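You operate a simulated robot arm through the tools that you are given. There is no shell and no other tool. Be economical: measure what you need, move in short steps, check, and stop when the job is done.

You are at the controls of a simulated robot arm. One attempt, no reset.

JOB
Dock the blue cube light in well A, the green one in B, and start charging on FULL.
Fine: dock both while the charger is off; leave the other lights alone.

Only the result counts: the job must be done as asked and must still hold three seconds after the hand-in. Knocking over, shifting, dropping, spilling or breaking anything else fails it.

ROBOT AND FRAMES
A 6-joint arm with a two-finger parallel gripper, fixed in place. Base frame: the origin is at the foot of the arm, x ahead of it, y to its left, z up; the work surface is at about z = 0. Readings come in m, rad, newtons and seconds.
With the tool pointing down near the work surface it reaches from about 0.18 to 0.46 m from the base axis. Its first joint turns from -1.222 to 1.222 rad. Payload 1.9 kg.
Tool frame: the origin (TCP) lies between the finger pads and is the grasp point; the fingertips stand 0.023 m ahead of it; z points along the fingers, y is the line along which they close. Largest opening 0.094 m; finger width 0.038, thickness 0.01; the body of the gripper, 0.054 by 0.096 m, starts 0.039 m behind the TCP.
Orientation is told as [roll, pitch, yaw] about the base's x, y, z axes, in that order, counted from this pose: with the fingers straight down and closing along the base's y, the tool's x points along the base's -x, its y along +y and its z along -z.

CONTROLS
- The arm moves only by the tool servo_tool. Its argument "rows" is text: rows parted by semicolons, each of 7 numbers parted by spaces: the shift along the tool's x, y, z in m, then the turn, a rotation vector about the tool's x, y, z in rad, then the gripper command, from -1 (fully open) to 1 (shut), values between in proportion. In form: dx dy dz rx ry rz gripper; .... A call has 1 to 8 rows; each row is the pose to reach, as a shift and turn from the pose commanded when the call began, along the tool's axes at that moment. A row lasts 0.2 s, in which the tool goes at most 0.05 m and 0.15 rad; a call with a longer step from one row to the next is refused whole, and so is a gripper value outside its range. Where a pose cannot be reached the arm comes as near as it can. A force on the tool above 90 N (or 10 N above the force at the start of the call, whichever is more), or a blocked arm, ends the call early, and 0.2 s more pass. Each finger travels about 0.108 m/s and halts on what it meets, pressing with about 42 N; the grip force reading is that of the motor and also rises with nothing between the fingers. The clock runs only during rows and for 0.2 s after the last one: add rows that repeat a pose to give the fingers time. It gives the time, the measured TCP pose, the force on the tool (base axes), the opening and the grip force at its end, in the units of the frame above (readings bear some noise), with the torque about the TCP (base axes, N m) and any sound that the robot's microphone picked up, and new pictures: "show" is both (left out), scene, wrist or none.
- Cameras (640 x 400 px; columns grow to the right, rows downward): "scene" is fixed at [0.0397, 0.2967, 0.4388]; the picture's right is [-0.91, -0.42, 0.00], its down [-0.18, 0.39, -0.90] and it looks along [0.38, -0.82, -0.43] (base axes); focal length 352 px, centre (320, 200). "wrist" rides on the gripper at [0.087, 0.016, -0.075] in the tool frame; the picture's right is [-0.18, 0.98, 0.00], its down [-0.58, -0.11, -0.81] and it looks along [-0.79, -0.15, 0.59] (tool axes); focal length 243 px, centre (320, 200). There is no depth. A picture from a camera that has moved, and an enlarged one, comes with that camera's place and axes in the base frame and with its lens.
- inspect(camera, box): a new picture of the part [left, top, right, bottom] of that camera's present view, enlarged. No time passes.
- sign_off(): hands the job in; it is judged then, once.

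Go step by step. Nothing tells you positions but the pictures and the camera data: compare them with the known pose of the tool, close in by small moves and look again before you grip or let go. The budget is 120 turns and 200 pictures, counting those below and the enlarged ones. Unless the task says otherwise, let go and move clear before handing in, and close with one line.

The tools are called after "Emit:" as name(argument=value, ...) on one line, values as JSON. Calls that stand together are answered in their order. servo_tool: Moves the arm, as the interface text tells. Its arguments: {"type":"object","properties":{"rows":{"type":"string"},"show":{"type":"string","enum":["both","scene","wrist","none"]}},"required":["rows"]} The other tools are called the same way: inspect (camera, box) takes an enlarged picture of a part of a camera's view; sign_off () hands the job in.

At the start:

```text
t: 0.0
tool_pos: [0.2344, -0.2259, 0.3028]
tcp_rot: [0.0, -0.001, 0.0]
contact_force: [-0.6, 0.1, 0.0]
wrist_torque: [-0.02, 0.0, -0.02]
finger_gap: 0.094
gripper_force: 0.1
```

scene: 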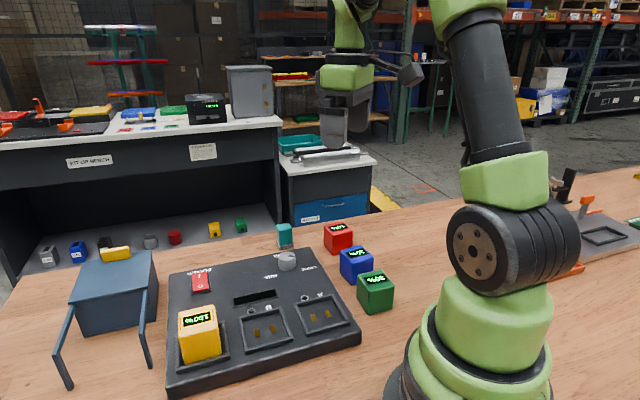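
wrist: 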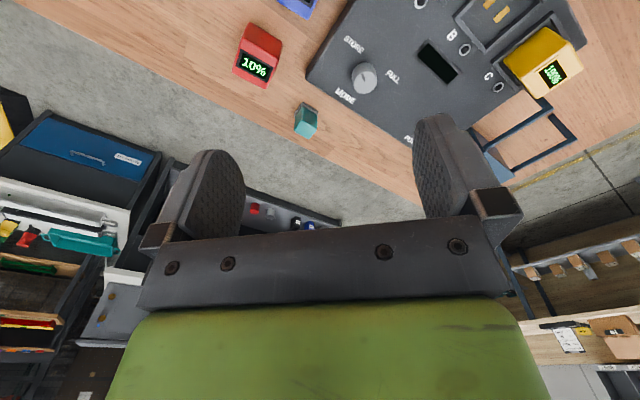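

I see a charger with three wells (C holds a yellow light), a mode knob, a red switch, and red, blue and green cubes beside it. I'll take enlarged views to read the labels first.

Emit:
inspect(camera="scene", box=[150, 210, 410, 380])

Emit:
inspect(camera="wrist", box=[220, 0, 600, 190])

```text
2.35 times, centred on (280, 295) of scene
camera zoom: at [0.0397, 0.2967, 0.4388], right [-0.91, -0.42, 0.0], down [-0.18, 0.39, -0.9], along [0.38, -0.82, -0.43], focal length 827 px, centre (414, -24)
```

zoom: 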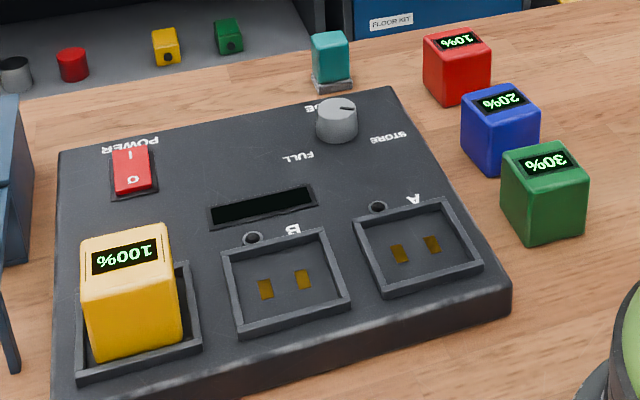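

```text
1.68 times, centred on (410, 95) of wrist
camera zoom: at [0.147, -0.2109, 0.3772], right [0.18, 0.98, 0.0], down [0.58, -0.11, 0.81], along [0.79, -0.15, -0.59], focal length 409 px, centre (168, 377)
```

zoom: 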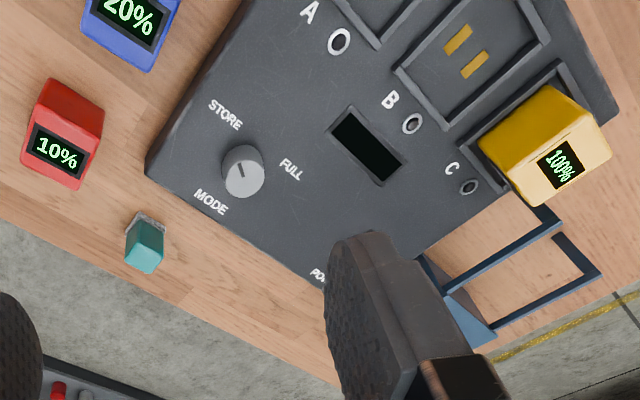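

Cubes stand roughly in a row at 45°, green near (0.16,-0.20), blue near (0.22,-0.26); wells A near (0.22,-0.09), B near (0.28,-0.03). I'll rotate the tool to align with that and look from further back.

Emit:
servo_tool(rows="0.007 0.018 0 0 0 0.13 -1;0.014 0.036 0 0 0 0.26 -1;0.022 0.053 0 0 0 0.39 -1;0.03 0.07 0 0 0 0.52 -1;0.037 0.088 0 0 0 0.65 -1;0.044 0.106 0 0 0 0.78 -1;0.044 0.106 0 0 0 0.78 -1", show="wrist")

```text
t: 1.6
tool_pos: [0.1898, -0.1197, 0.3019]
tcp_rot: [0.002, -0.003, -0.782]
contact_force: [0.2, 0.3, 0.1]
wrist_torque: [-0.02, -0.01, -0.02]
finger_gap: 0.0941
gripper_force: 0.1
camera wrist: at [0.1395, -0.049, 0.3765], right [0.82, 0.57, 0.0], down [0.33, -0.49, 0.81], along [0.46, -0.66, -0.59], focal length 243 px, centre (320, 200)
```

wrist: 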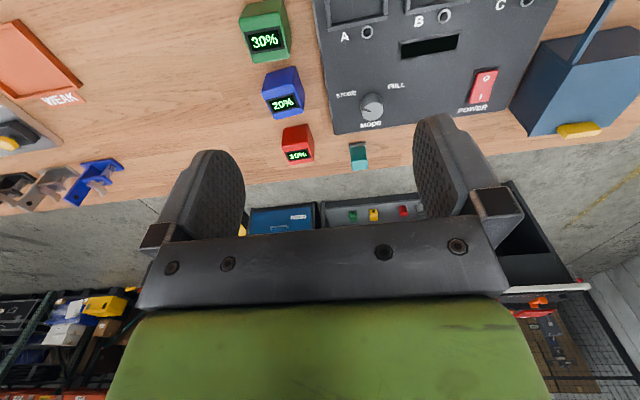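

Emit:
inspect(camera="wrist", box=[220, 0, 560, 180])

Emit:
inspect(camera="scene", box=[240, 240, 300, 280])

Emit:
inspect(camera="wrist", box=[0, 0, 160, 160])

```text
1.88 times, centred on (390, 90) of wrist
camera zoom: at [0.1395, -0.049, 0.3765], right [0.82, 0.57, 0.0], down [0.33, -0.49, 0.81], along [0.46, -0.66, -0.59], focal length 457 px, centre (188, 407)
```

zoom: 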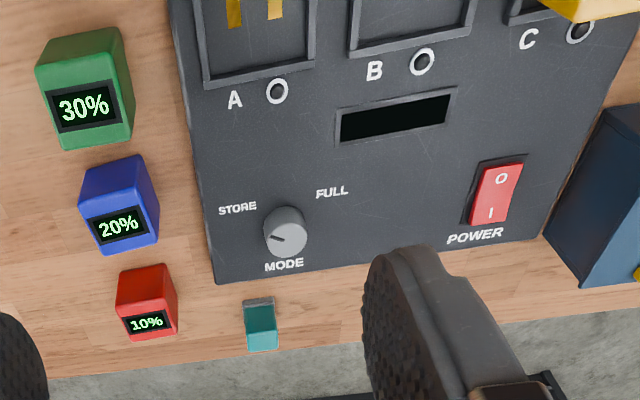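

```text
10.00 times, centred on (270, 260) of scene
camera zoom: at [0.0397, 0.2967, 0.4388], right [-0.91, -0.42, 0.0], down [-0.18, 0.39, -0.9], along [0.38, -0.82, -0.43], focal length 3516 px, centre (820, -400)
```

zoom: 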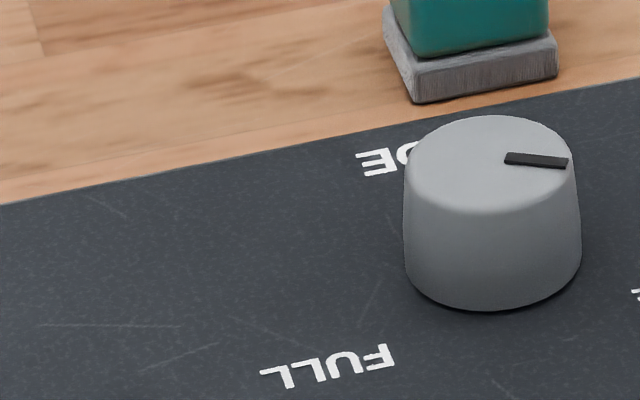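

```text
2.50 times, centred on (80, 80) of wrist
camera zoom: at [0.1395, -0.049, 0.3765], right [0.82, 0.57, 0.0], down [0.33, -0.49, 0.81], along [0.46, -0.66, -0.59], focal length 606 px, centre (920, 500)
```

zoom: 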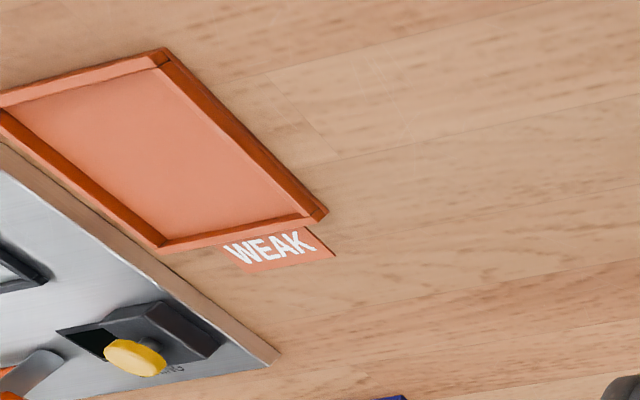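

The layout is clear: charger top at about z=0.037, the knob points at STORE, and the rocker is on the O side. Next I hover over the green cube with the fingers partly open (0.07 m) and look.

Emit:
servo_tool(rows="-0.006 -0.018 0.04 0 0 0 -0.49;-0.013 -0.036 0.08 0 0 0 -0.49;-0.019 -0.054 0.12 0 0 0 -0.49;-0.0252 -0.0722 0.16 0 0 0 -0.49;-0.0252 -0.0722 0.16 0 0 0 -0.49")

```text
t: 2.8
tool_pos: [0.1571, -0.1889, 0.1405]
tcp_rot: [0.001, -0.003, -0.78]
contact_force: [0.1, -0.3, 0.3]
wrist_torque: [0.01, -0.02, 0.0]
finger_gap: 0.0699
gripper_force: 0.0
camera wrist: at [0.106, -0.1179, 0.2147], right [0.82, 0.57, 0.0], down [0.33, -0.49, 0.81], along [0.46, -0.66, -0.59], focal length 243 px, centre (320, 200)
```

scene: 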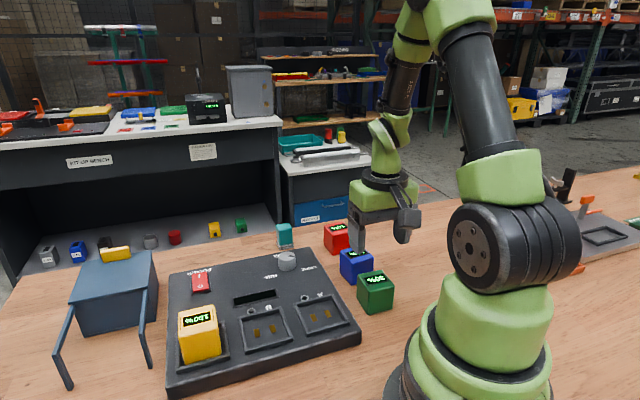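
wrist: 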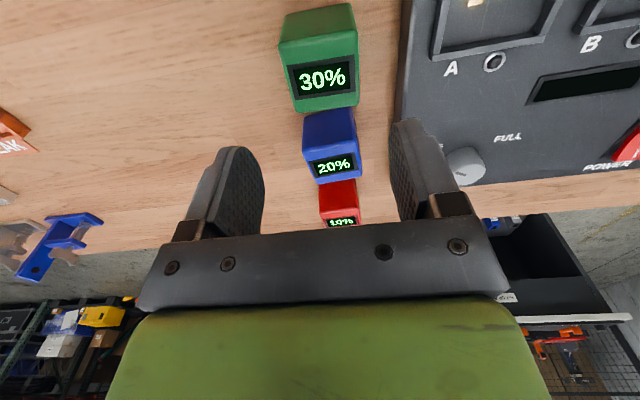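

Green is almost below the fingers. A zoom will give its exact offset and turn.

Emit:
inspect(camera="wrist", box=[240, 0, 440, 125])

```text
3.20 times, centred on (340, 62) of wrist
camera zoom: at [0.106, -0.1179, 0.2147], right [0.82, 0.57, 0.0], down [0.33, -0.49, 0.81], along [0.46, -0.66, -0.59], focal length 776 px, centre (256, 640)
```

zoom: 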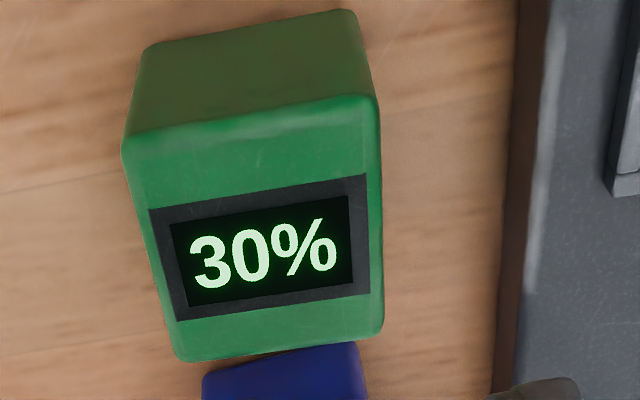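

Green's top centre is at tool offset (0.0045, 0.002), about 2.5° rotated, size 0.049 m. I'll align, descend to TCP z≈0.04 and grip.

Emit:
servo_tool(rows="0.0045 0.002 0.02 0 0 0.043 -0.49;0.0045 0.002 0.05 0 0 0.043 -0.49;0.0045 0.002 0.08 0 0 0.043 -0.49;0.0045 0.002 0.1 0 0 0.043 -0.49;0.0045 0.002 0.1 0 0 0.043 -0.49;0.0045 0.002 0.1 0 0 0.043 0.5;0.0045 0.002 0.1 0 0 0.043 0.5;0.0045 0.002 0.1 0 0 0.043 0.5")

```text
t: 4.6
tool_pos: [0.1543, -0.1846, 0.0418]
tcp_rot: [0.0, 0.001, -0.822]
contact_force: [-0.6, -0.2, -0.8]
wrist_torque: [-0.02, 0.01, -0.02]
finger_gap: 0.0497
gripper_force: 41.8
camera wrist: at [0.1074, -0.1108, 0.1161], right [0.85, 0.53, 0.0], down [0.32, -0.5, 0.81], along [0.43, -0.68, -0.59], focal length 243 px, centre (320, 200)
```

scene: 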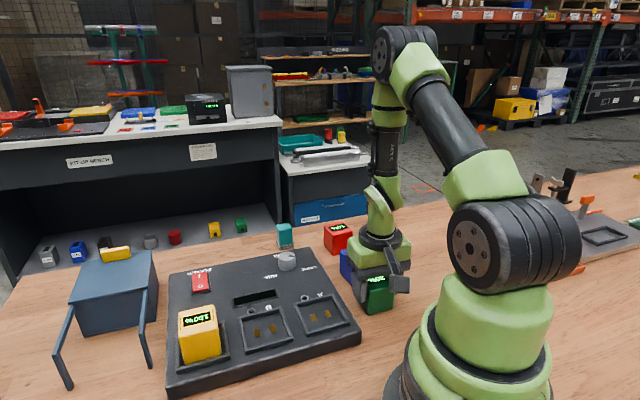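
wrist: 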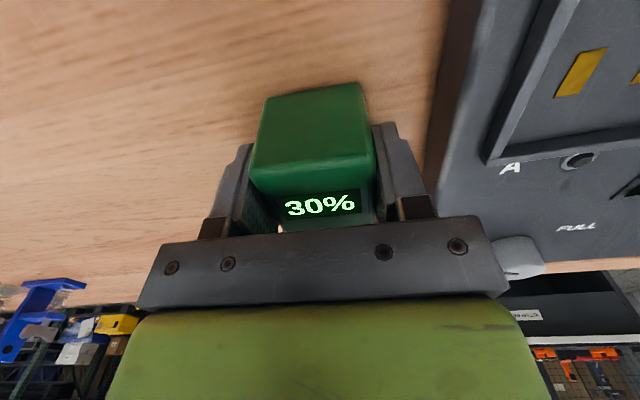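

Green is gripped (0.0497 m). I lift straight up and carry it to a hover over well B.

Emit:
servo_tool(rows="0 0 -0.036 0 0 0 0.5;0 0 -0.072 0 0 0 0.5;0 0 -0.108 0 0 0 0.5;0.007 0.04 -0.108 0 0 0 0.5;0.014 0.08 -0.108 0 0 0 0.5;0.021 0.12 -0.108 0 0 0 0.5;0.028 0.16 -0.108 0 0 0 0.5;0.0341 0.1997 -0.108 0 0 0 0.5")

```text
t: 6.4
tool_pos: [0.2765, -0.0222, 0.1498]
tcp_rot: [0.003, -0.003, -0.822]
contact_force: [-0.2, -0.9, -3.0]
wrist_torque: [-0.02, 0.0, -0.01]
finger_gap: 0.0499
gripper_force: 42.6
camera wrist: at [0.2311, 0.051, 0.2239], right [0.85, 0.53, 0.0], down [0.31, -0.5, 0.81], along [0.43, -0.68, -0.59], focal length 243 px, centre (320, 200)
```

scene: 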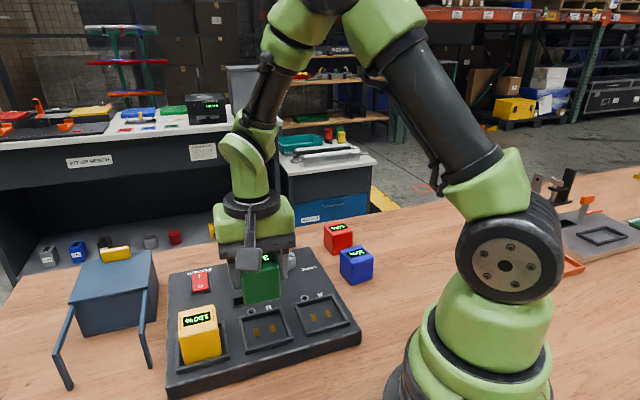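
wrist: 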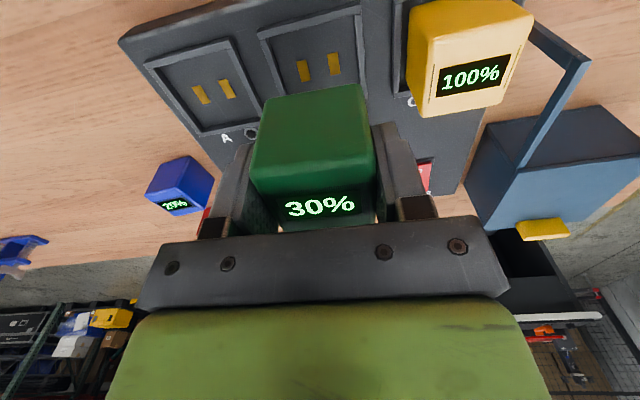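

Emit:
inspect(camera="wrist", box=[110, 0, 430, 150])

Emit:
inspect(camera="scene", box=[160, 280, 360, 390])

```text
2.00 times, centred on (270, 75) of wrist
camera zoom: at [0.2311, 0.051, 0.2239], right [0.85, 0.53, 0.0], down [0.31, -0.5, 0.81], along [0.43, -0.68, -0.59], focal length 485 px, centre (420, 450)
```

zoom: 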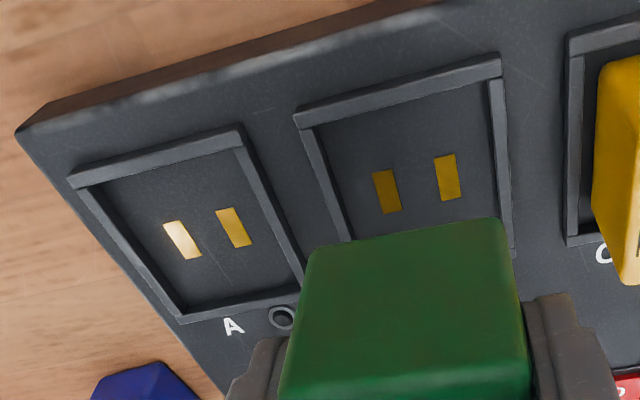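

```text
3.20 times, centred on (260, 335) of scene
camera zoom: at [0.0397, 0.2967, 0.4388], right [-0.91, -0.42, 0.0], down [-0.18, 0.39, -0.9], along [0.38, -0.82, -0.43], focal length 1125 px, centre (512, -232)
```

zoom: 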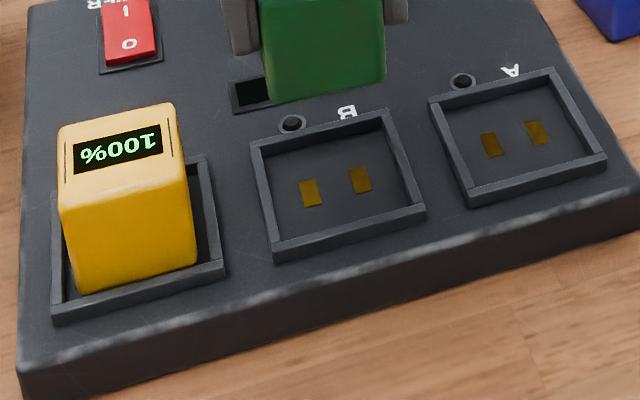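

Well B's rim centre comes out at about (0.277,-0.024) from both cameras, its axes 0.04 rad off the present tool turn. I align, lower the cube to about 1.5 cm above the rim and look again.

Emit:
servo_tool(rows="-0.0017 -0.0005 0.015 0 0 -0.041 0.5;-0.0017 -0.0005 0.035 0 0 -0.041 0.5;-0.0017 -0.0005 0.053 0 0 -0.041 0.5;-0.0017 -0.0005 0.053 0 0 -0.041 0.5", show="none")

Emit:
inspect(camera="wrist", box=[200, 0, 440, 150])

Emit:
inspect(camera="scene", box=[200, 280, 320, 360])

```text
t: 7.4
tool_pos: [0.2789, -0.0252, 0.098]
tcp_rot: [0.002, -0.003, -0.782]
contact_force: [0.5, -0.1, -2.4]
wrist_torque: [0.0, -0.01, -0.02]
finger_gap: 0.0498
gripper_force: 42.2
```

```text
2.67 times, centred on (320, 75) of wrist
camera zoom: at [0.2297, 0.0464, 0.1723], right [0.82, 0.57, 0.0], down [0.33, -0.49, 0.81], along [0.46, -0.66, -0.59], focal length 647 px, centre (320, 533)
```

zoom: 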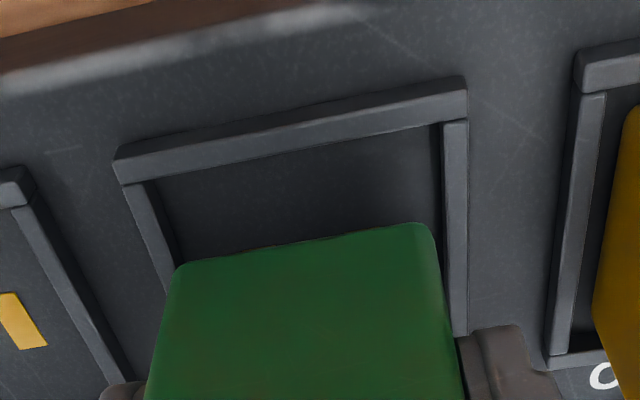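

```text
5.00 times, centred on (260, 320) of scene
camera zoom: at [0.0398, 0.2967, 0.4388], right [-0.91, -0.42, 0.0], down [-0.18, 0.39, -0.9], along [0.38, -0.82, -0.43], focal length 1758 px, centre (620, -400)
```

zoom: 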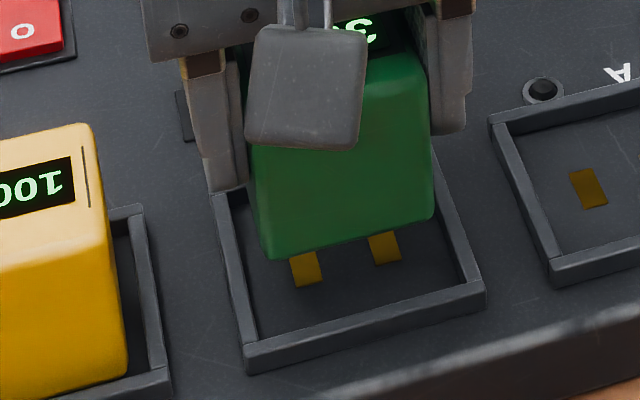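

The cube looks 5–9 mm too far toward the back of the well. I shift it 5 mm toward the front, go down another 1 cm and check again.

Emit:
servo_tool(rows="0.005 0 0.005 0 0 0 0.5;0.005 0 0.01 0 0 0 0.5;0.005 0 0.01 0 0 0 0.5", show="none")

Emit:
inspect(camera="wrist", box=[200, 0, 440, 150])

Emit:
inspect(camera="scene", box=[200, 280, 320, 360])

```text
t: 8.2
tool_pos: [0.2765, -0.0202, 0.0884]
tcp_rot: [0.002, -0.001, -0.782]
contact_force: [0.1, 0.2, -1.5]
wrist_torque: [0.03, 0.02, -0.02]
finger_gap: 0.0499
gripper_force: 42.6
```

```text
2.67 times, centred on (320, 75) of wrist
camera zoom: at [0.226, 0.0496, 0.1623], right [0.82, 0.57, 0.0], down [0.33, -0.49, 0.81], along [0.46, -0.66, -0.59], focal length 647 px, centre (320, 533)
```

zoom: 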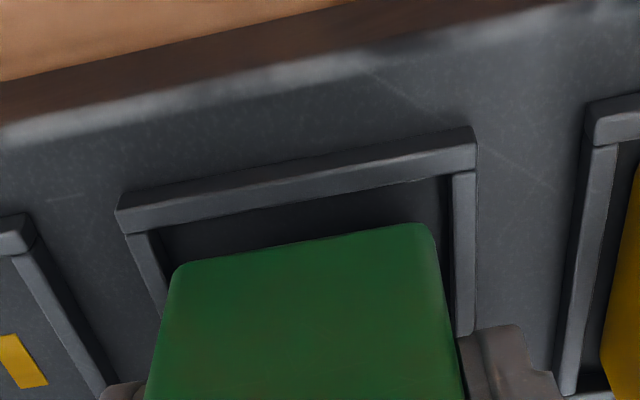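

```text
5.00 times, centred on (260, 320) of scene
camera zoom: at [0.0398, 0.2967, 0.4388], right [-0.91, -0.42, 0.0], down [-0.18, 0.39, -0.9], along [0.38, -0.82, -0.43], focal length 1758 px, centre (620, -400)
```

zoom: 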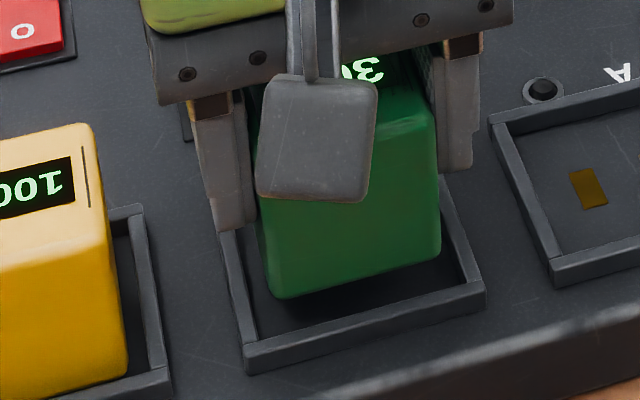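

Sideways it is centred and front-to-back nearly so. I nudge 1.5 mm forward and lower gently toward the floor.

Emit:
servo_tool(rows="0.0015 0 0.003 0 0 0 0.5;0.0015 0 0.006 0 0 0 0.5;0.0015 0 0.008 0 0 0 0.5;0.0015 0 0.008 0 0 0 0.5", show="none")

Emit:
inspect(camera="scene", box=[200, 280, 320, 360])

```text
t: 9.2
tool_pos: [0.2749, -0.021, 0.08]
tcp_rot: [0.001, -0.003, -0.782]
contact_force: [-0.7, -0.3, -1.3]
wrist_torque: [0.02, -0.03, 0.03]
finger_gap: 0.0497
gripper_force: 41.6
```

```text
5.00 times, centred on (260, 320) of scene
camera zoom: at [0.0398, 0.2967, 0.4388], right [-0.91, -0.42, 0.0], down [-0.18, 0.39, -0.9], along [0.38, -0.82, -0.43], focal length 1758 px, centre (620, -400)
```

zoom: 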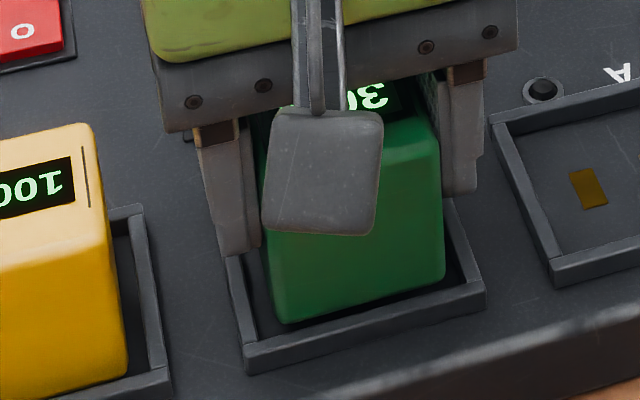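

Green is now between the rims with clearance on all sides. I continue down in 2 mm steps until the force rises.

Emit:
servo_tool(rows="0 0 0.002 0 0 0 0.5;0 0 0.004 0 0 0 0.5;0 0 0.004 0 0 0 0.5", show="none")

```text
t: 10.0
tool_pos: [0.2752, -0.0206, 0.0769]
tcp_rot: [0.003, -0.004, -0.78]
contact_force: [1.1, -5.9, 26.6]
wrist_torque: [0.01, 0.68, 0.1]
finger_gap: 0.0498
gripper_force: 41.7
```

Contact force has risen, so the cube is on the well floor. I'll look before letting go.

Emit:
inspect(camera="scene", box=[200, 280, 320, 360])

Emit:
inspect(camera="wrist", box=[200, 0, 440, 150])

```text
5.00 times, centred on (260, 320) of scene
camera zoom: at [0.0397, 0.2967, 0.4388], right [-0.91, -0.42, 0.0], down [-0.18, 0.39, -0.9], along [0.38, -0.82, -0.43], focal length 1758 px, centre (620, -400)
```

zoom: 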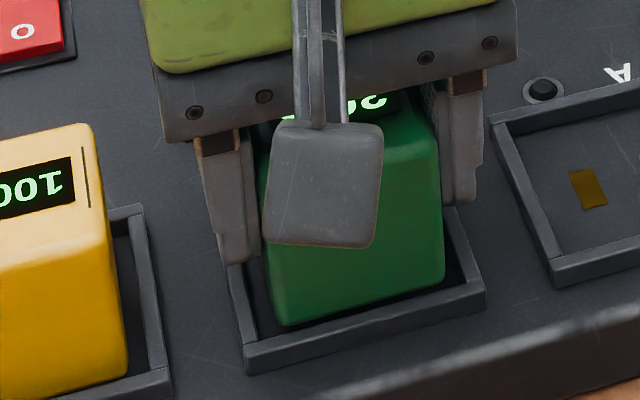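

```text
2.67 times, centred on (320, 75) of wrist
camera zoom: at [0.2248, 0.0501, 0.1504], right [0.82, 0.57, 0.0], down [0.33, -0.49, 0.81], along [0.46, -0.66, -0.59], focal length 647 px, centre (320, 533)
```

zoom: 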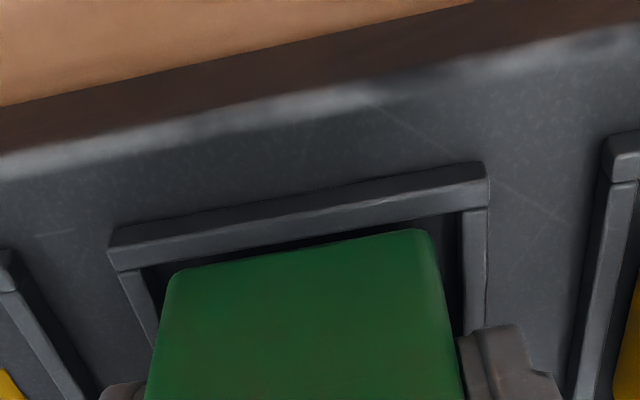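

It is in the well. I open modestly (0.068 m), rise straight up and look.

Emit:
servo_tool(rows="0 0 -0.001 0 0 0 -0.1;0 0 -0.001 0 0 0 -0.45;0 0 -0.001 0 0 0 -0.45;0 0 -0.03 0 0 0 -0.45;0 0 -0.07 0 0 0 -0.45;0 0 -0.1 0 0 0 -0.45;0 0 -0.1 0 0 0 -0.45")

Emit:
inspect(camera="scene", box=[160, 280, 360, 390])

Emit:
inspect(camera="wrist", box=[200, 0, 520, 150])

```text
t: 11.6
tool_pos: [0.2735, -0.0208, 0.1778]
tcp_rot: [-0.001, -0.002, -0.782]
contact_force: [0.1, -0.4, 0.0]
wrist_torque: [0.0, -0.01, -0.05]
finger_gap: 0.0684
gripper_force: 0.0
camera wrist: at [0.2235, 0.0492, 0.2521], right [0.82, 0.57, 0.0], down [0.33, -0.49, 0.81], along [0.46, -0.66, -0.59], focal length 243 px, centre (320, 200)
```

scene: 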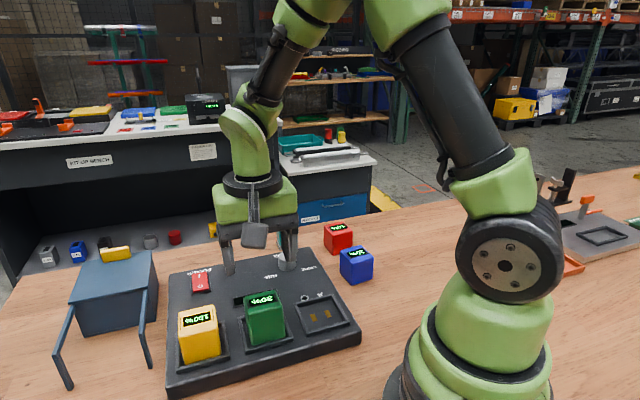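
wrist: 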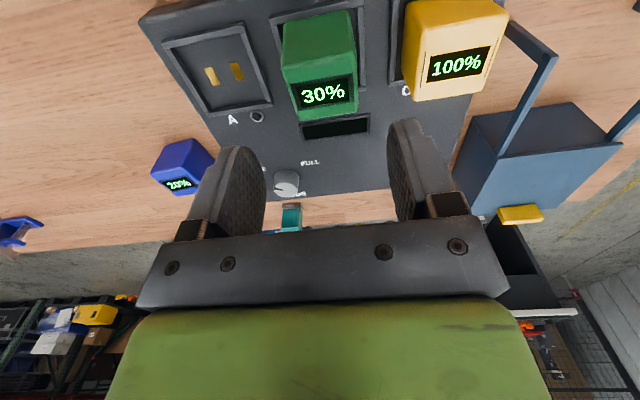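

```text
3.20 times, centred on (260, 335) of scene
camera zoom: at [0.0397, 0.2967, 0.4388], right [-0.91, -0.42, 0.0], down [-0.18, 0.39, -0.9], along [0.38, -0.82, -0.43], focal length 1125 px, centre (512, -232)
```

zoom: 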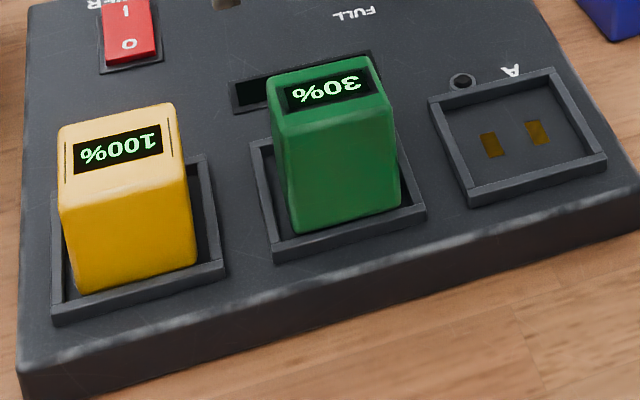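

```text
2.00 times, centred on (360, 75) of wrist
camera zoom: at [0.2235, 0.0492, 0.2521], right [0.82, 0.57, 0.0], down [0.33, -0.49, 0.81], along [0.46, -0.66, -0.59], focal length 485 px, centre (240, 450)
```

zoom: 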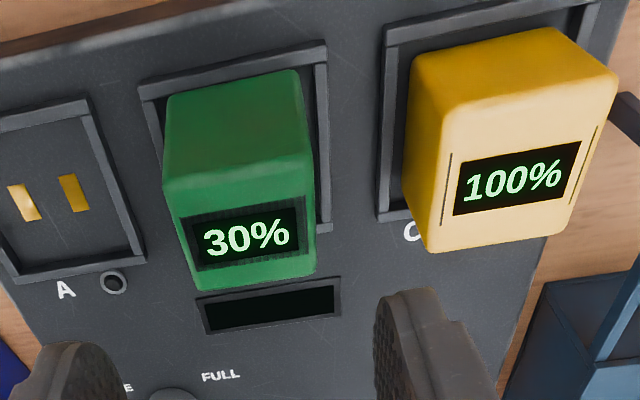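

Green sits squarely in well B. Now I go to a hover over the blue cube.

Emit:
servo_tool(rows="-0.02 -0.034 0 0 0 0 -0.49;-0.04 -0.068 0 0 0 0 -0.49;-0.06 -0.102 0 0 0 0 -0.49;-0.08 -0.137 0 0 0 0 -0.49;-0.1 -0.171 0.01 0 0 0 -0.49;-0.1188 -0.2048 0.03 0 0 0 -0.49;-0.1188 -0.2048 0.03 0 0 0 -0.49", show="none")

Emit:
inspect(camera="wrist", box=[220, 0, 460, 150])

```text
t: 13.2
tool_pos: [0.216, -0.2498, 0.1458]
tcp_rot: [0.001, -0.001, -0.781]
contact_force: [0.2, -0.4, -0.6]
wrist_torque: [0.02, 0.01, 0.0]
finger_gap: 0.0698
gripper_force: 0.1
```

```text
2.67 times, centred on (340, 75) of wrist
camera zoom: at [0.1653, -0.1792, 0.2201], right [0.82, 0.57, 0.0], down [0.33, -0.49, 0.81], along [0.46, -0.66, -0.59], focal length 647 px, centre (267, 533)
```

zoom: 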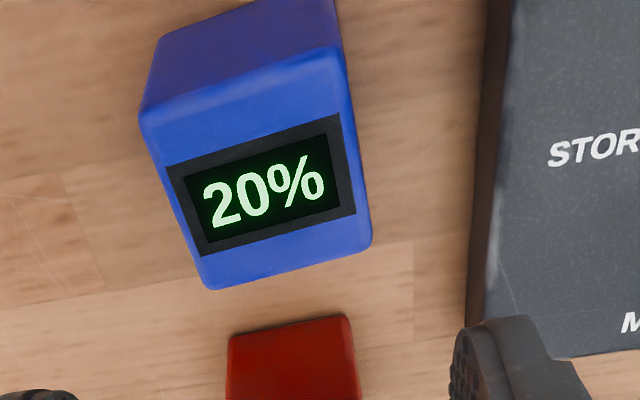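

Blue's centre is at tool offset (0.007, 0.001), rotated about -0.08 rad. Align, descend, grip.

Emit:
servo_tool(rows="0.006 0.0006 0.02 0 0 -0.08 -0.49;0.006 0.0006 0.05 0 0 -0.08 -0.49;0.006 0.0006 0.08 0 0 -0.08 -0.49;0.006 0.0006 0.104 0 0 -0.08 -0.49;0.006 0.0006 0.104 0 0 -0.08 -0.49;0.006 0.0006 0.104 0 0 -0.08 0.5;0.006 0.0006 0.104 0 0 -0.08 0.5;0.006 0.0006 0.104 0 0 -0.08 0.5")

```text
t: 15.0
tool_pos: [0.2113, -0.2447, 0.0433]
tcp_rot: [0.001, -0.002, -0.701]
contact_force: [-0.2, 0.8, -0.1]
wrist_torque: [0.0, -0.01, 0.02]
finger_gap: 0.0494
gripper_force: 41.9
camera wrist: at [0.1549, -0.1784, 0.1176], right [0.78, 0.63, 0.0], down [0.37, -0.46, 0.81], along [0.51, -0.62, -0.59], focal length 243 px, centre (320, 200)
```

scene: 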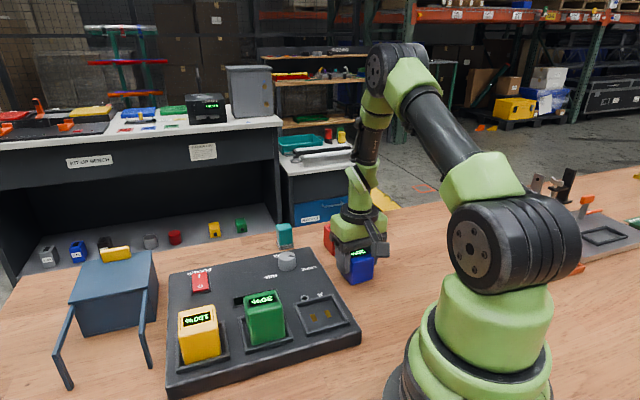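
wrist: 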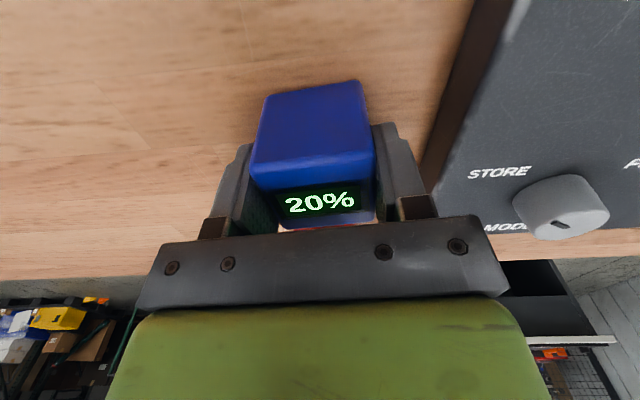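

Blue is gripped. I lift and carry it to a hover over well A (about (0.213,-0.083)), aligned to the charger.

Emit:
servo_tool(rows="0 0 -0.036 0 0 0 0.5;0 0 -0.072 0 0 0 0.5;0 0 -0.1 0 0 0 0.5;0.026 0.031 -0.1 0 0 0.02 0.5;0.051 0.062 -0.1 0 0 0.04 0.5;0.077 0.093 -0.1 0 0 0.06 0.5;0.1027 0.1248 -0.09 0 0 0.081 0.5;0.1027 0.1248 -0.06 0 0 0.081 0.5", show="none")

Emit:
inspect(camera="wrist", box=[200, 0, 440, 150])

Emit:
inspect(camera="scene", box=[250, 260, 370, 340])

```text
t: 16.8
tool_pos: [0.2154, -0.0823, 0.1021]
tcp_rot: [0.001, -0.002, -0.782]
contact_force: [0.2, -0.6, -2.2]
wrist_torque: [0.0, 0.04, 0.03]
finger_gap: 0.0496
gripper_force: 41.9
```

```text
2.67 times, centred on (320, 75) of wrist
camera zoom: at [0.1647, -0.0123, 0.176], right [0.82, 0.57, 0.0], down [0.33, -0.49, 0.81], along [0.46, -0.66, -0.59], focal length 647 px, centre (320, 533)
```

zoom: 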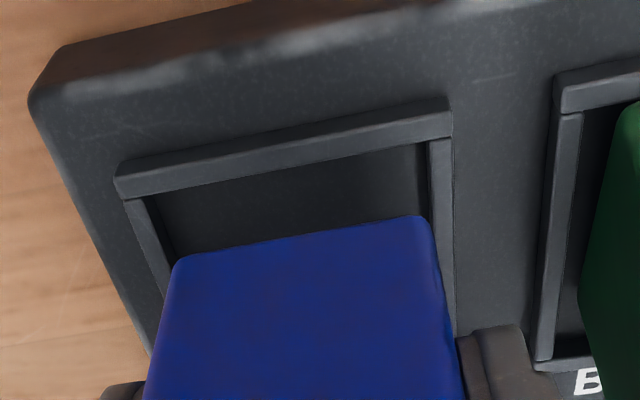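

```text
5.00 times, centred on (310, 300) of scene
camera zoom: at [0.0397, 0.2967, 0.4388], right [-0.91, -0.42, 0.0], down [-0.18, 0.39, -0.9], along [0.38, -0.82, -0.43], focal length 1758 px, centre (370, -300)
```

zoom: 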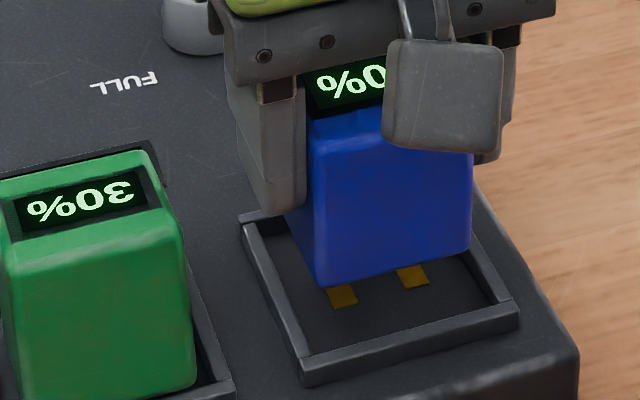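

Well A lies about 2.5–3 mm to the tool's -y side of the cube. I correct that and lower to just above the floor.

Emit:
servo_tool(rows="0.001 -0.0027 0.003 0 0 0 0.5;0.001 -0.0027 0.008 0 0 0 0.5;0.001 -0.0027 0.012 0 0 0 0.5;0.001 -0.0027 0.012 0 0 0 0.5", show="none")

Emit:
inspect(camera="wrist", box=[200, 0, 440, 150])

Emit:
inspect(camera="scene", box=[250, 260, 370, 340])

```text
t: 17.8
tool_pos: [0.2117, -0.0836, 0.0904]
tcp_rot: [0.003, -0.003, -0.783]
contact_force: [-0.5, 0.0, -2.6]
wrist_torque: [0.01, 0.02, -0.03]
finger_gap: 0.0495
gripper_force: 41.8
```

```text
2.67 times, centred on (320, 75) of wrist
camera zoom: at [0.1618, -0.0134, 0.1637], right [0.82, 0.57, 0.0], down [0.33, -0.49, 0.81], along [0.46, -0.66, -0.59], focal length 647 px, centre (320, 533)
```

zoom: 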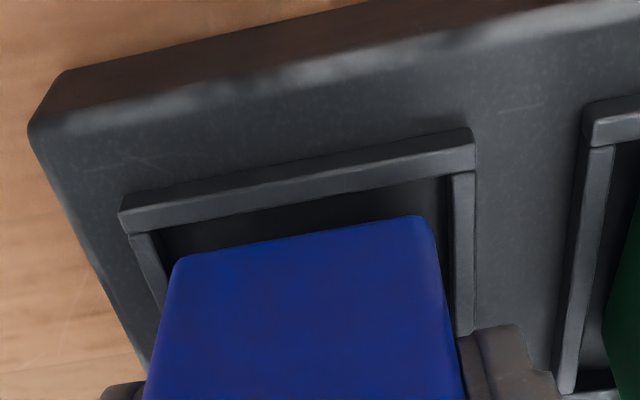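

```text
5.00 times, centred on (310, 300) of scene
camera zoom: at [0.0398, 0.2967, 0.4388], right [-0.91, -0.42, 0.0], down [-0.18, 0.39, -0.9], along [0.38, -0.82, -0.43], focal length 1758 px, centre (370, -300)
```

zoom: 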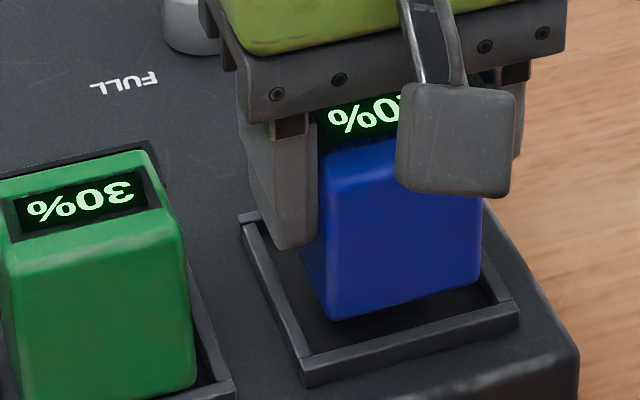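

This matches the geometry that worked for green. Down 8 mm, then gently until contact.

Emit:
servo_tool(rows="0.001 0 0.003 0 0 0 0.5;0.001 0 0.006 0 0 0 0.5;0.001 0 0.009 0 0 0 0.5;0.001 0 0.011 0 0 0 0.5;0.001 0 0.012 0 0 0 0.5;0.001 0 0.012 0 0 0 0.5", show="none")

Emit:
inspect(camera="scene", box=[250, 260, 370, 340])

```text
t: 19.2
tool_pos: [0.2116, -0.0841, 0.077]
tcp_rot: [0.003, -0.003, -0.781]
contact_force: [7.5, 5.0, 23.3]
wrist_torque: [0.29, 0.48, -0.21]
finger_gap: 0.0498
gripper_force: 42.6
```

```text
5.00 times, centred on (310, 300) of scene
camera zoom: at [0.0397, 0.2967, 0.4388], right [-0.91, -0.42, 0.0], down [-0.18, 0.39, -0.9], along [0.38, -0.82, -0.43], focal length 1758 px, centre (370, -300)
```

zoom: 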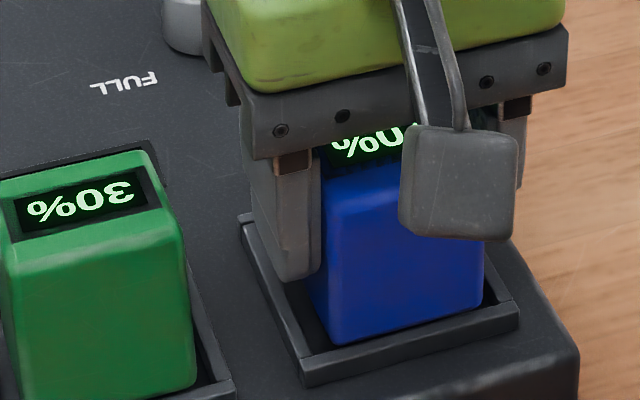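

On the floor of A. I open modestly, rise and check both.

Emit:
servo_tool(rows="0 0 -0.001 0 0 0 -0.1;0 0 -0.001 0 0 0 -0.45;0 0 -0.001 0 0 0 -0.45;0 0 -0.03 0 0 0 -0.45;0 0 -0.07 0 0 0 -0.45;0 0 -0.1 0 0 0 -0.45;0 0 -0.1 0 0 0 -0.45", show="wrist")

Emit:
inspect(camera="scene", box=[160, 250, 360, 375])

```text
t: 20.8
tool_pos: [0.2112, -0.0846, 0.1774]
tcp_rot: [0.001, -0.002, -0.783]
contact_force: [0.4, 1.1, 0.5]
wrist_torque: [0.0, 0.03, 0.01]
finger_gap: 0.0681
gripper_force: 0.1
camera wrist: at [0.1617, -0.0132, 0.252], right [0.82, 0.57, 0.0], down [0.33, -0.49, 0.81], along [0.46, -0.66, -0.59], focal length 243 px, centre (320, 200)
```

wrist: 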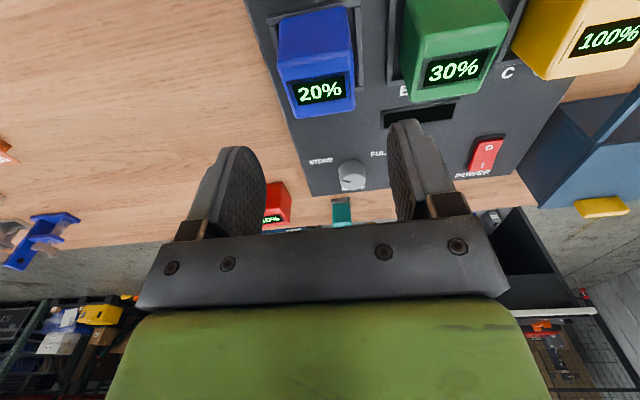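

```text
3.20 times, centred on (260, 312) of scene
camera zoom: at [0.0397, 0.2967, 0.4388], right [-0.91, -0.42, 0.0], down [-0.18, 0.39, -0.9], along [0.38, -0.82, -0.43], focal length 1125 px, centre (512, -160)
```

zoom: 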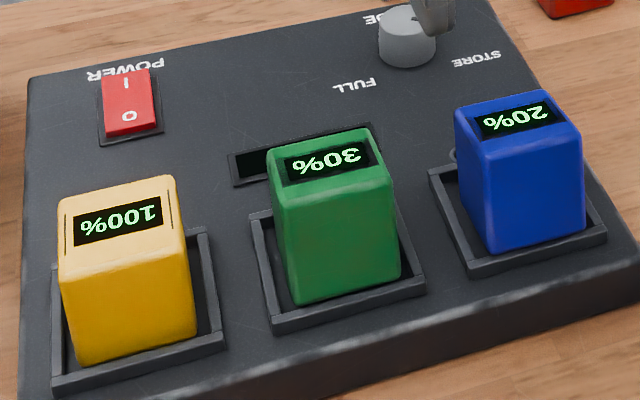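

Both lights are docked. Now the knob, at about (0.323,-0.176): I turn the tool to yaw ≈ +0.6 so there's room to turn it clockwise, and hover over it.

Emit:
servo_tool(rows="-0.018 0.002 0 0 0 -0.14 -0.4;-0.036 0.004 0 0 0 -0.28 -0.4;-0.055 0.006 0 0 0 -0.42 -0.4;-0.073 0.008 0 0 0 -0.56 -0.4;-0.091 0.01 0 0 0 -0.7 -0.4;-0.11 0.012 0 0 0 -0.84 -0.4;-0.128 0.013 0.015 0 0 -0.98 -0.4;-0.1464 0.0145 0.03 0 0 -1.12 -0.4", show="none")

Emit:
servo_tool(rows="0 0 0 0 0 -0.13 -0.4;0 0 0 0 0 -0.26 -0.4;0 0 0 0 0 -0.26 -0.4")

Emit:
inspect(camera="wrist", box=[200, 0, 440, 150])

```text
t: 22.6
tool_pos: [0.3247, -0.1762, 0.1477]
tcp_rot: [-0.001, -0.004, 0.34]
contact_force: [0.1, 0.4, -0.1]
wrist_torque: [0.01, 0.02, 0.02]
finger_gap: 0.066
gripper_force: 0.2
```

```text
t: 23.4
tool_pos: [0.3249, -0.1766, 0.1485]
tcp_rot: [-0.003, -0.003, 0.599]
contact_force: [-0.5, -0.6, 0.4]
wrist_torque: [0.06, 0.04, 0.03]
finger_gap: 0.0657
gripper_force: 0.1
camera wrist: at [0.2433, -0.2132, 0.2224], right [-0.4, 0.92, 0.0], down [0.54, 0.24, 0.81], along [0.74, 0.32, -0.59], focal length 243 px, centre (320, 200)
```

scene: 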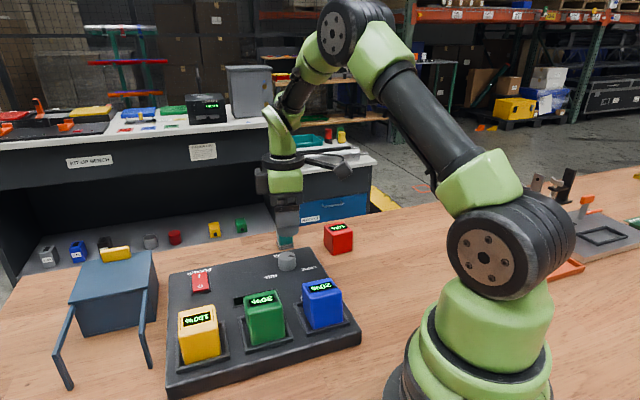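
wrist: 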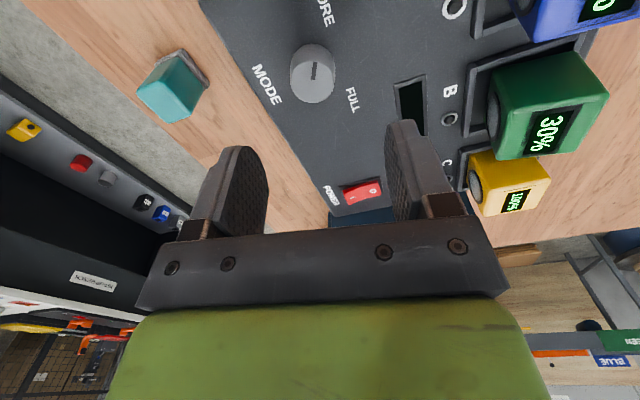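

```text
2.67 times, centred on (320, 75) of wrist
camera zoom: at [0.2433, -0.2132, 0.2224], right [-0.4, 0.92, 0.0], down [0.54, 0.24, 0.81], along [0.74, 0.32, -0.59], focal length 647 px, centre (320, 533)
```

zoom: 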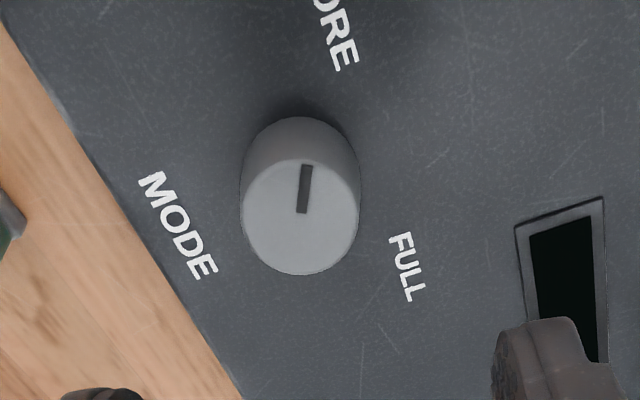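

Knob top centre is at tool offset (0.004,-0.005); the pointer sits at base angle ≈198° and FULL at ≈72°, so it needs about -2.2 rad. I descend and grip it.

Emit:
servo_tool(rows="0.0043 -0.0046 0.03 0 0 0 -0.4;0.0043 -0.0046 0.06 0 0 0 -0.4;0.0043 -0.0046 0.075 0 0 0 -0.4;0.0043 -0.0046 0.083 0 0 0 -0.4;0.0043 -0.0046 0.083 0 0 0 -0.4")

Emit:
inspect(camera="scene", box=[230, 220, 350, 300])

```text
t: 24.6
tool_pos: [0.3227, -0.1819, 0.0654]
tcp_rot: [-0.001, -0.001, 0.597]
contact_force: [1.2, -0.3, -0.7]
wrist_torque: [0.01, -0.03, -0.02]
finger_gap: 0.0658
gripper_force: 0.1
camera wrist: at [0.2422, -0.2195, 0.1393], right [-0.4, 0.92, 0.0], down [0.54, 0.24, 0.81], along [0.74, 0.32, -0.59], focal length 243 px, centre (320, 200)
```

scene: 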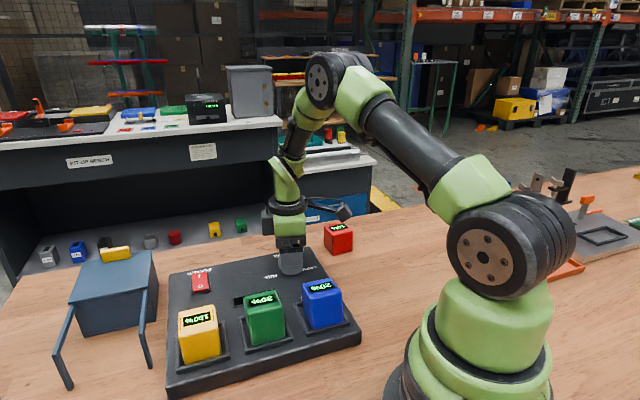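
wrist: 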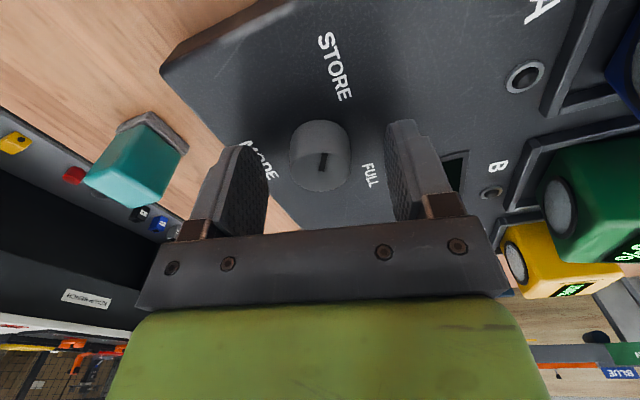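

```text
5.00 times, centred on (290, 260) of scene
camera zoom: at [0.0397, 0.2967, 0.4388], right [-0.91, -0.42, 0.0], down [-0.18, 0.39, -0.9], along [0.38, -0.82, -0.43], focal length 1758 px, centre (470, -100)
```

zoom: 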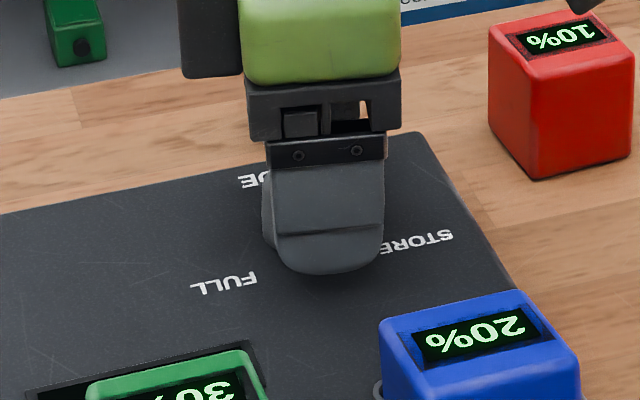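

The knob is centred between the fingers. I close on it.

Emit:
servo_tool(rows="0 0 0 0 0 0 0.6;0 0 0 0 0 0 0.6;0 0 0 0 0 0 0.6", show="none")

```text
t: 25.4
tool_pos: [0.3247, -0.1833, 0.0653]
tcp_rot: [-0.005, -0.004, 0.599]
contact_force: [13.2, -15.9, -12.6]
wrist_torque: [-0.37, -0.31, -0.12]
finger_gap: 0.0321
gripper_force: 44.6
```

Gripped at 0.032 m, with some side load along the closing axis. I shift ~1.5 mm to relieve it before turning.

Emit:
servo_tool(rows="0 -0.0015 0 0 0 0 0.6;0 -0.0015 0 0 0 0 0.6", show="none")

```text
t: 26.0
tool_pos: [0.324, -0.1838, 0.0646]
tcp_rot: [-0.001, -0.002, 0.597]
contact_force: [6.1, -0.8, -2.9]
wrist_torque: [0.26, -0.61, -0.02]
finger_gap: 0.0321
gripper_force: 44.9
```

Side load is nearly gone. I turn clockwise (tool +z) 1.05 rad and check.

Emit:
servo_tool(rows="0 0 0 0 0 0.13 0.6;0 0 0 0 0 0.26 0.6;0 0 0 0 0 0.39 0.6;0 0 0 0 0 0.52 0.6;0 0 0 0 0 0.65 0.6;0 0 0 0 0 0.78 0.6;0 0 0 0 0 0.91 0.6;0 0 0 0 0 1.05 0.6", show="wrist")

```text
t: 27.8
tool_pos: [0.3274, -0.1811, 0.0637]
tcp_rot: [0.006, -0.003, -0.453]
contact_force: [36.0, 60.3, -23.8]
wrist_torque: [1.24, -0.41, 0.18]
finger_gap: 0.0321
gripper_force: 45.0
camera wrist: at [0.2553, -0.1292, 0.1389], right [0.6, 0.8, 0.01], down [0.47, -0.36, 0.81], along [0.65, -0.48, -0.59], focal length 243 px, centre (320, 200)
```

wrist: 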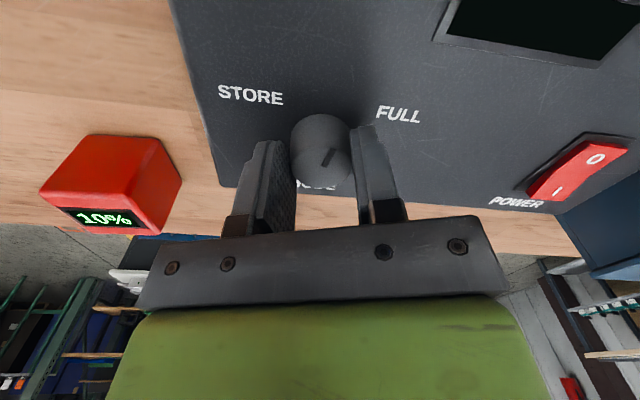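

The knob is turning with the fingers, but the side load shows the knob axis is ~5 mm off my turning centre. I shift to unload it.

Emit:
servo_tool(rows="-0.0014 0.0025 0 0 0 0 0.6;-0.0028 0.005 0 0 0 0 0.6;-0.0028 0.005 0 0 0 0 0.6", show="none")

```text
t: 28.6
tool_pos: [0.3273, -0.1797, 0.066]
tcp_rot: [0.001, 0.004, -0.456]
contact_force: [-12.6, 33.1, 0.4]
wrist_torque: [0.53, -0.15, 0.0]
finger_gap: 0.032
gripper_force: 45.4
```

Emit:
servo_tool(rows="0.0022 0.0018 0 0 0 0 0.6;0.0022 0.0018 0 0 0 0 0.6", show="none")

```text
t: 29.2
tool_pos: [0.3268, -0.1795, 0.0668]
tcp_rot: [0.0, -0.006, -0.453]
contact_force: [-2.9, -5.6, -15.1]
wrist_torque: [0.38, 0.98, -0.02]
finger_gap: 0.032
gripper_force: 45.2
```

Unloaded. I continue turning 0.6 rad, watching force.

Emit:
servo_tool(rows="0 0 0 0 0 0.12 0.6;0 0 0 0 0 0.24 0.6;0 0 0 0 0 0.36 0.6;0 0 0 0 0 0.48 0.6;0 0 0 0 0 0.6 0.6", show="none")

```text
t: 30.4
tool_pos: [0.3283, -0.1802, 0.0653]
tcp_rot: [0.002, -0.004, -1.055]
contact_force: [1.8, -24.8, -17.5]
wrist_torque: [-0.66, -0.13, -0.01]
finger_gap: 0.0321
gripper_force: 45.5
```

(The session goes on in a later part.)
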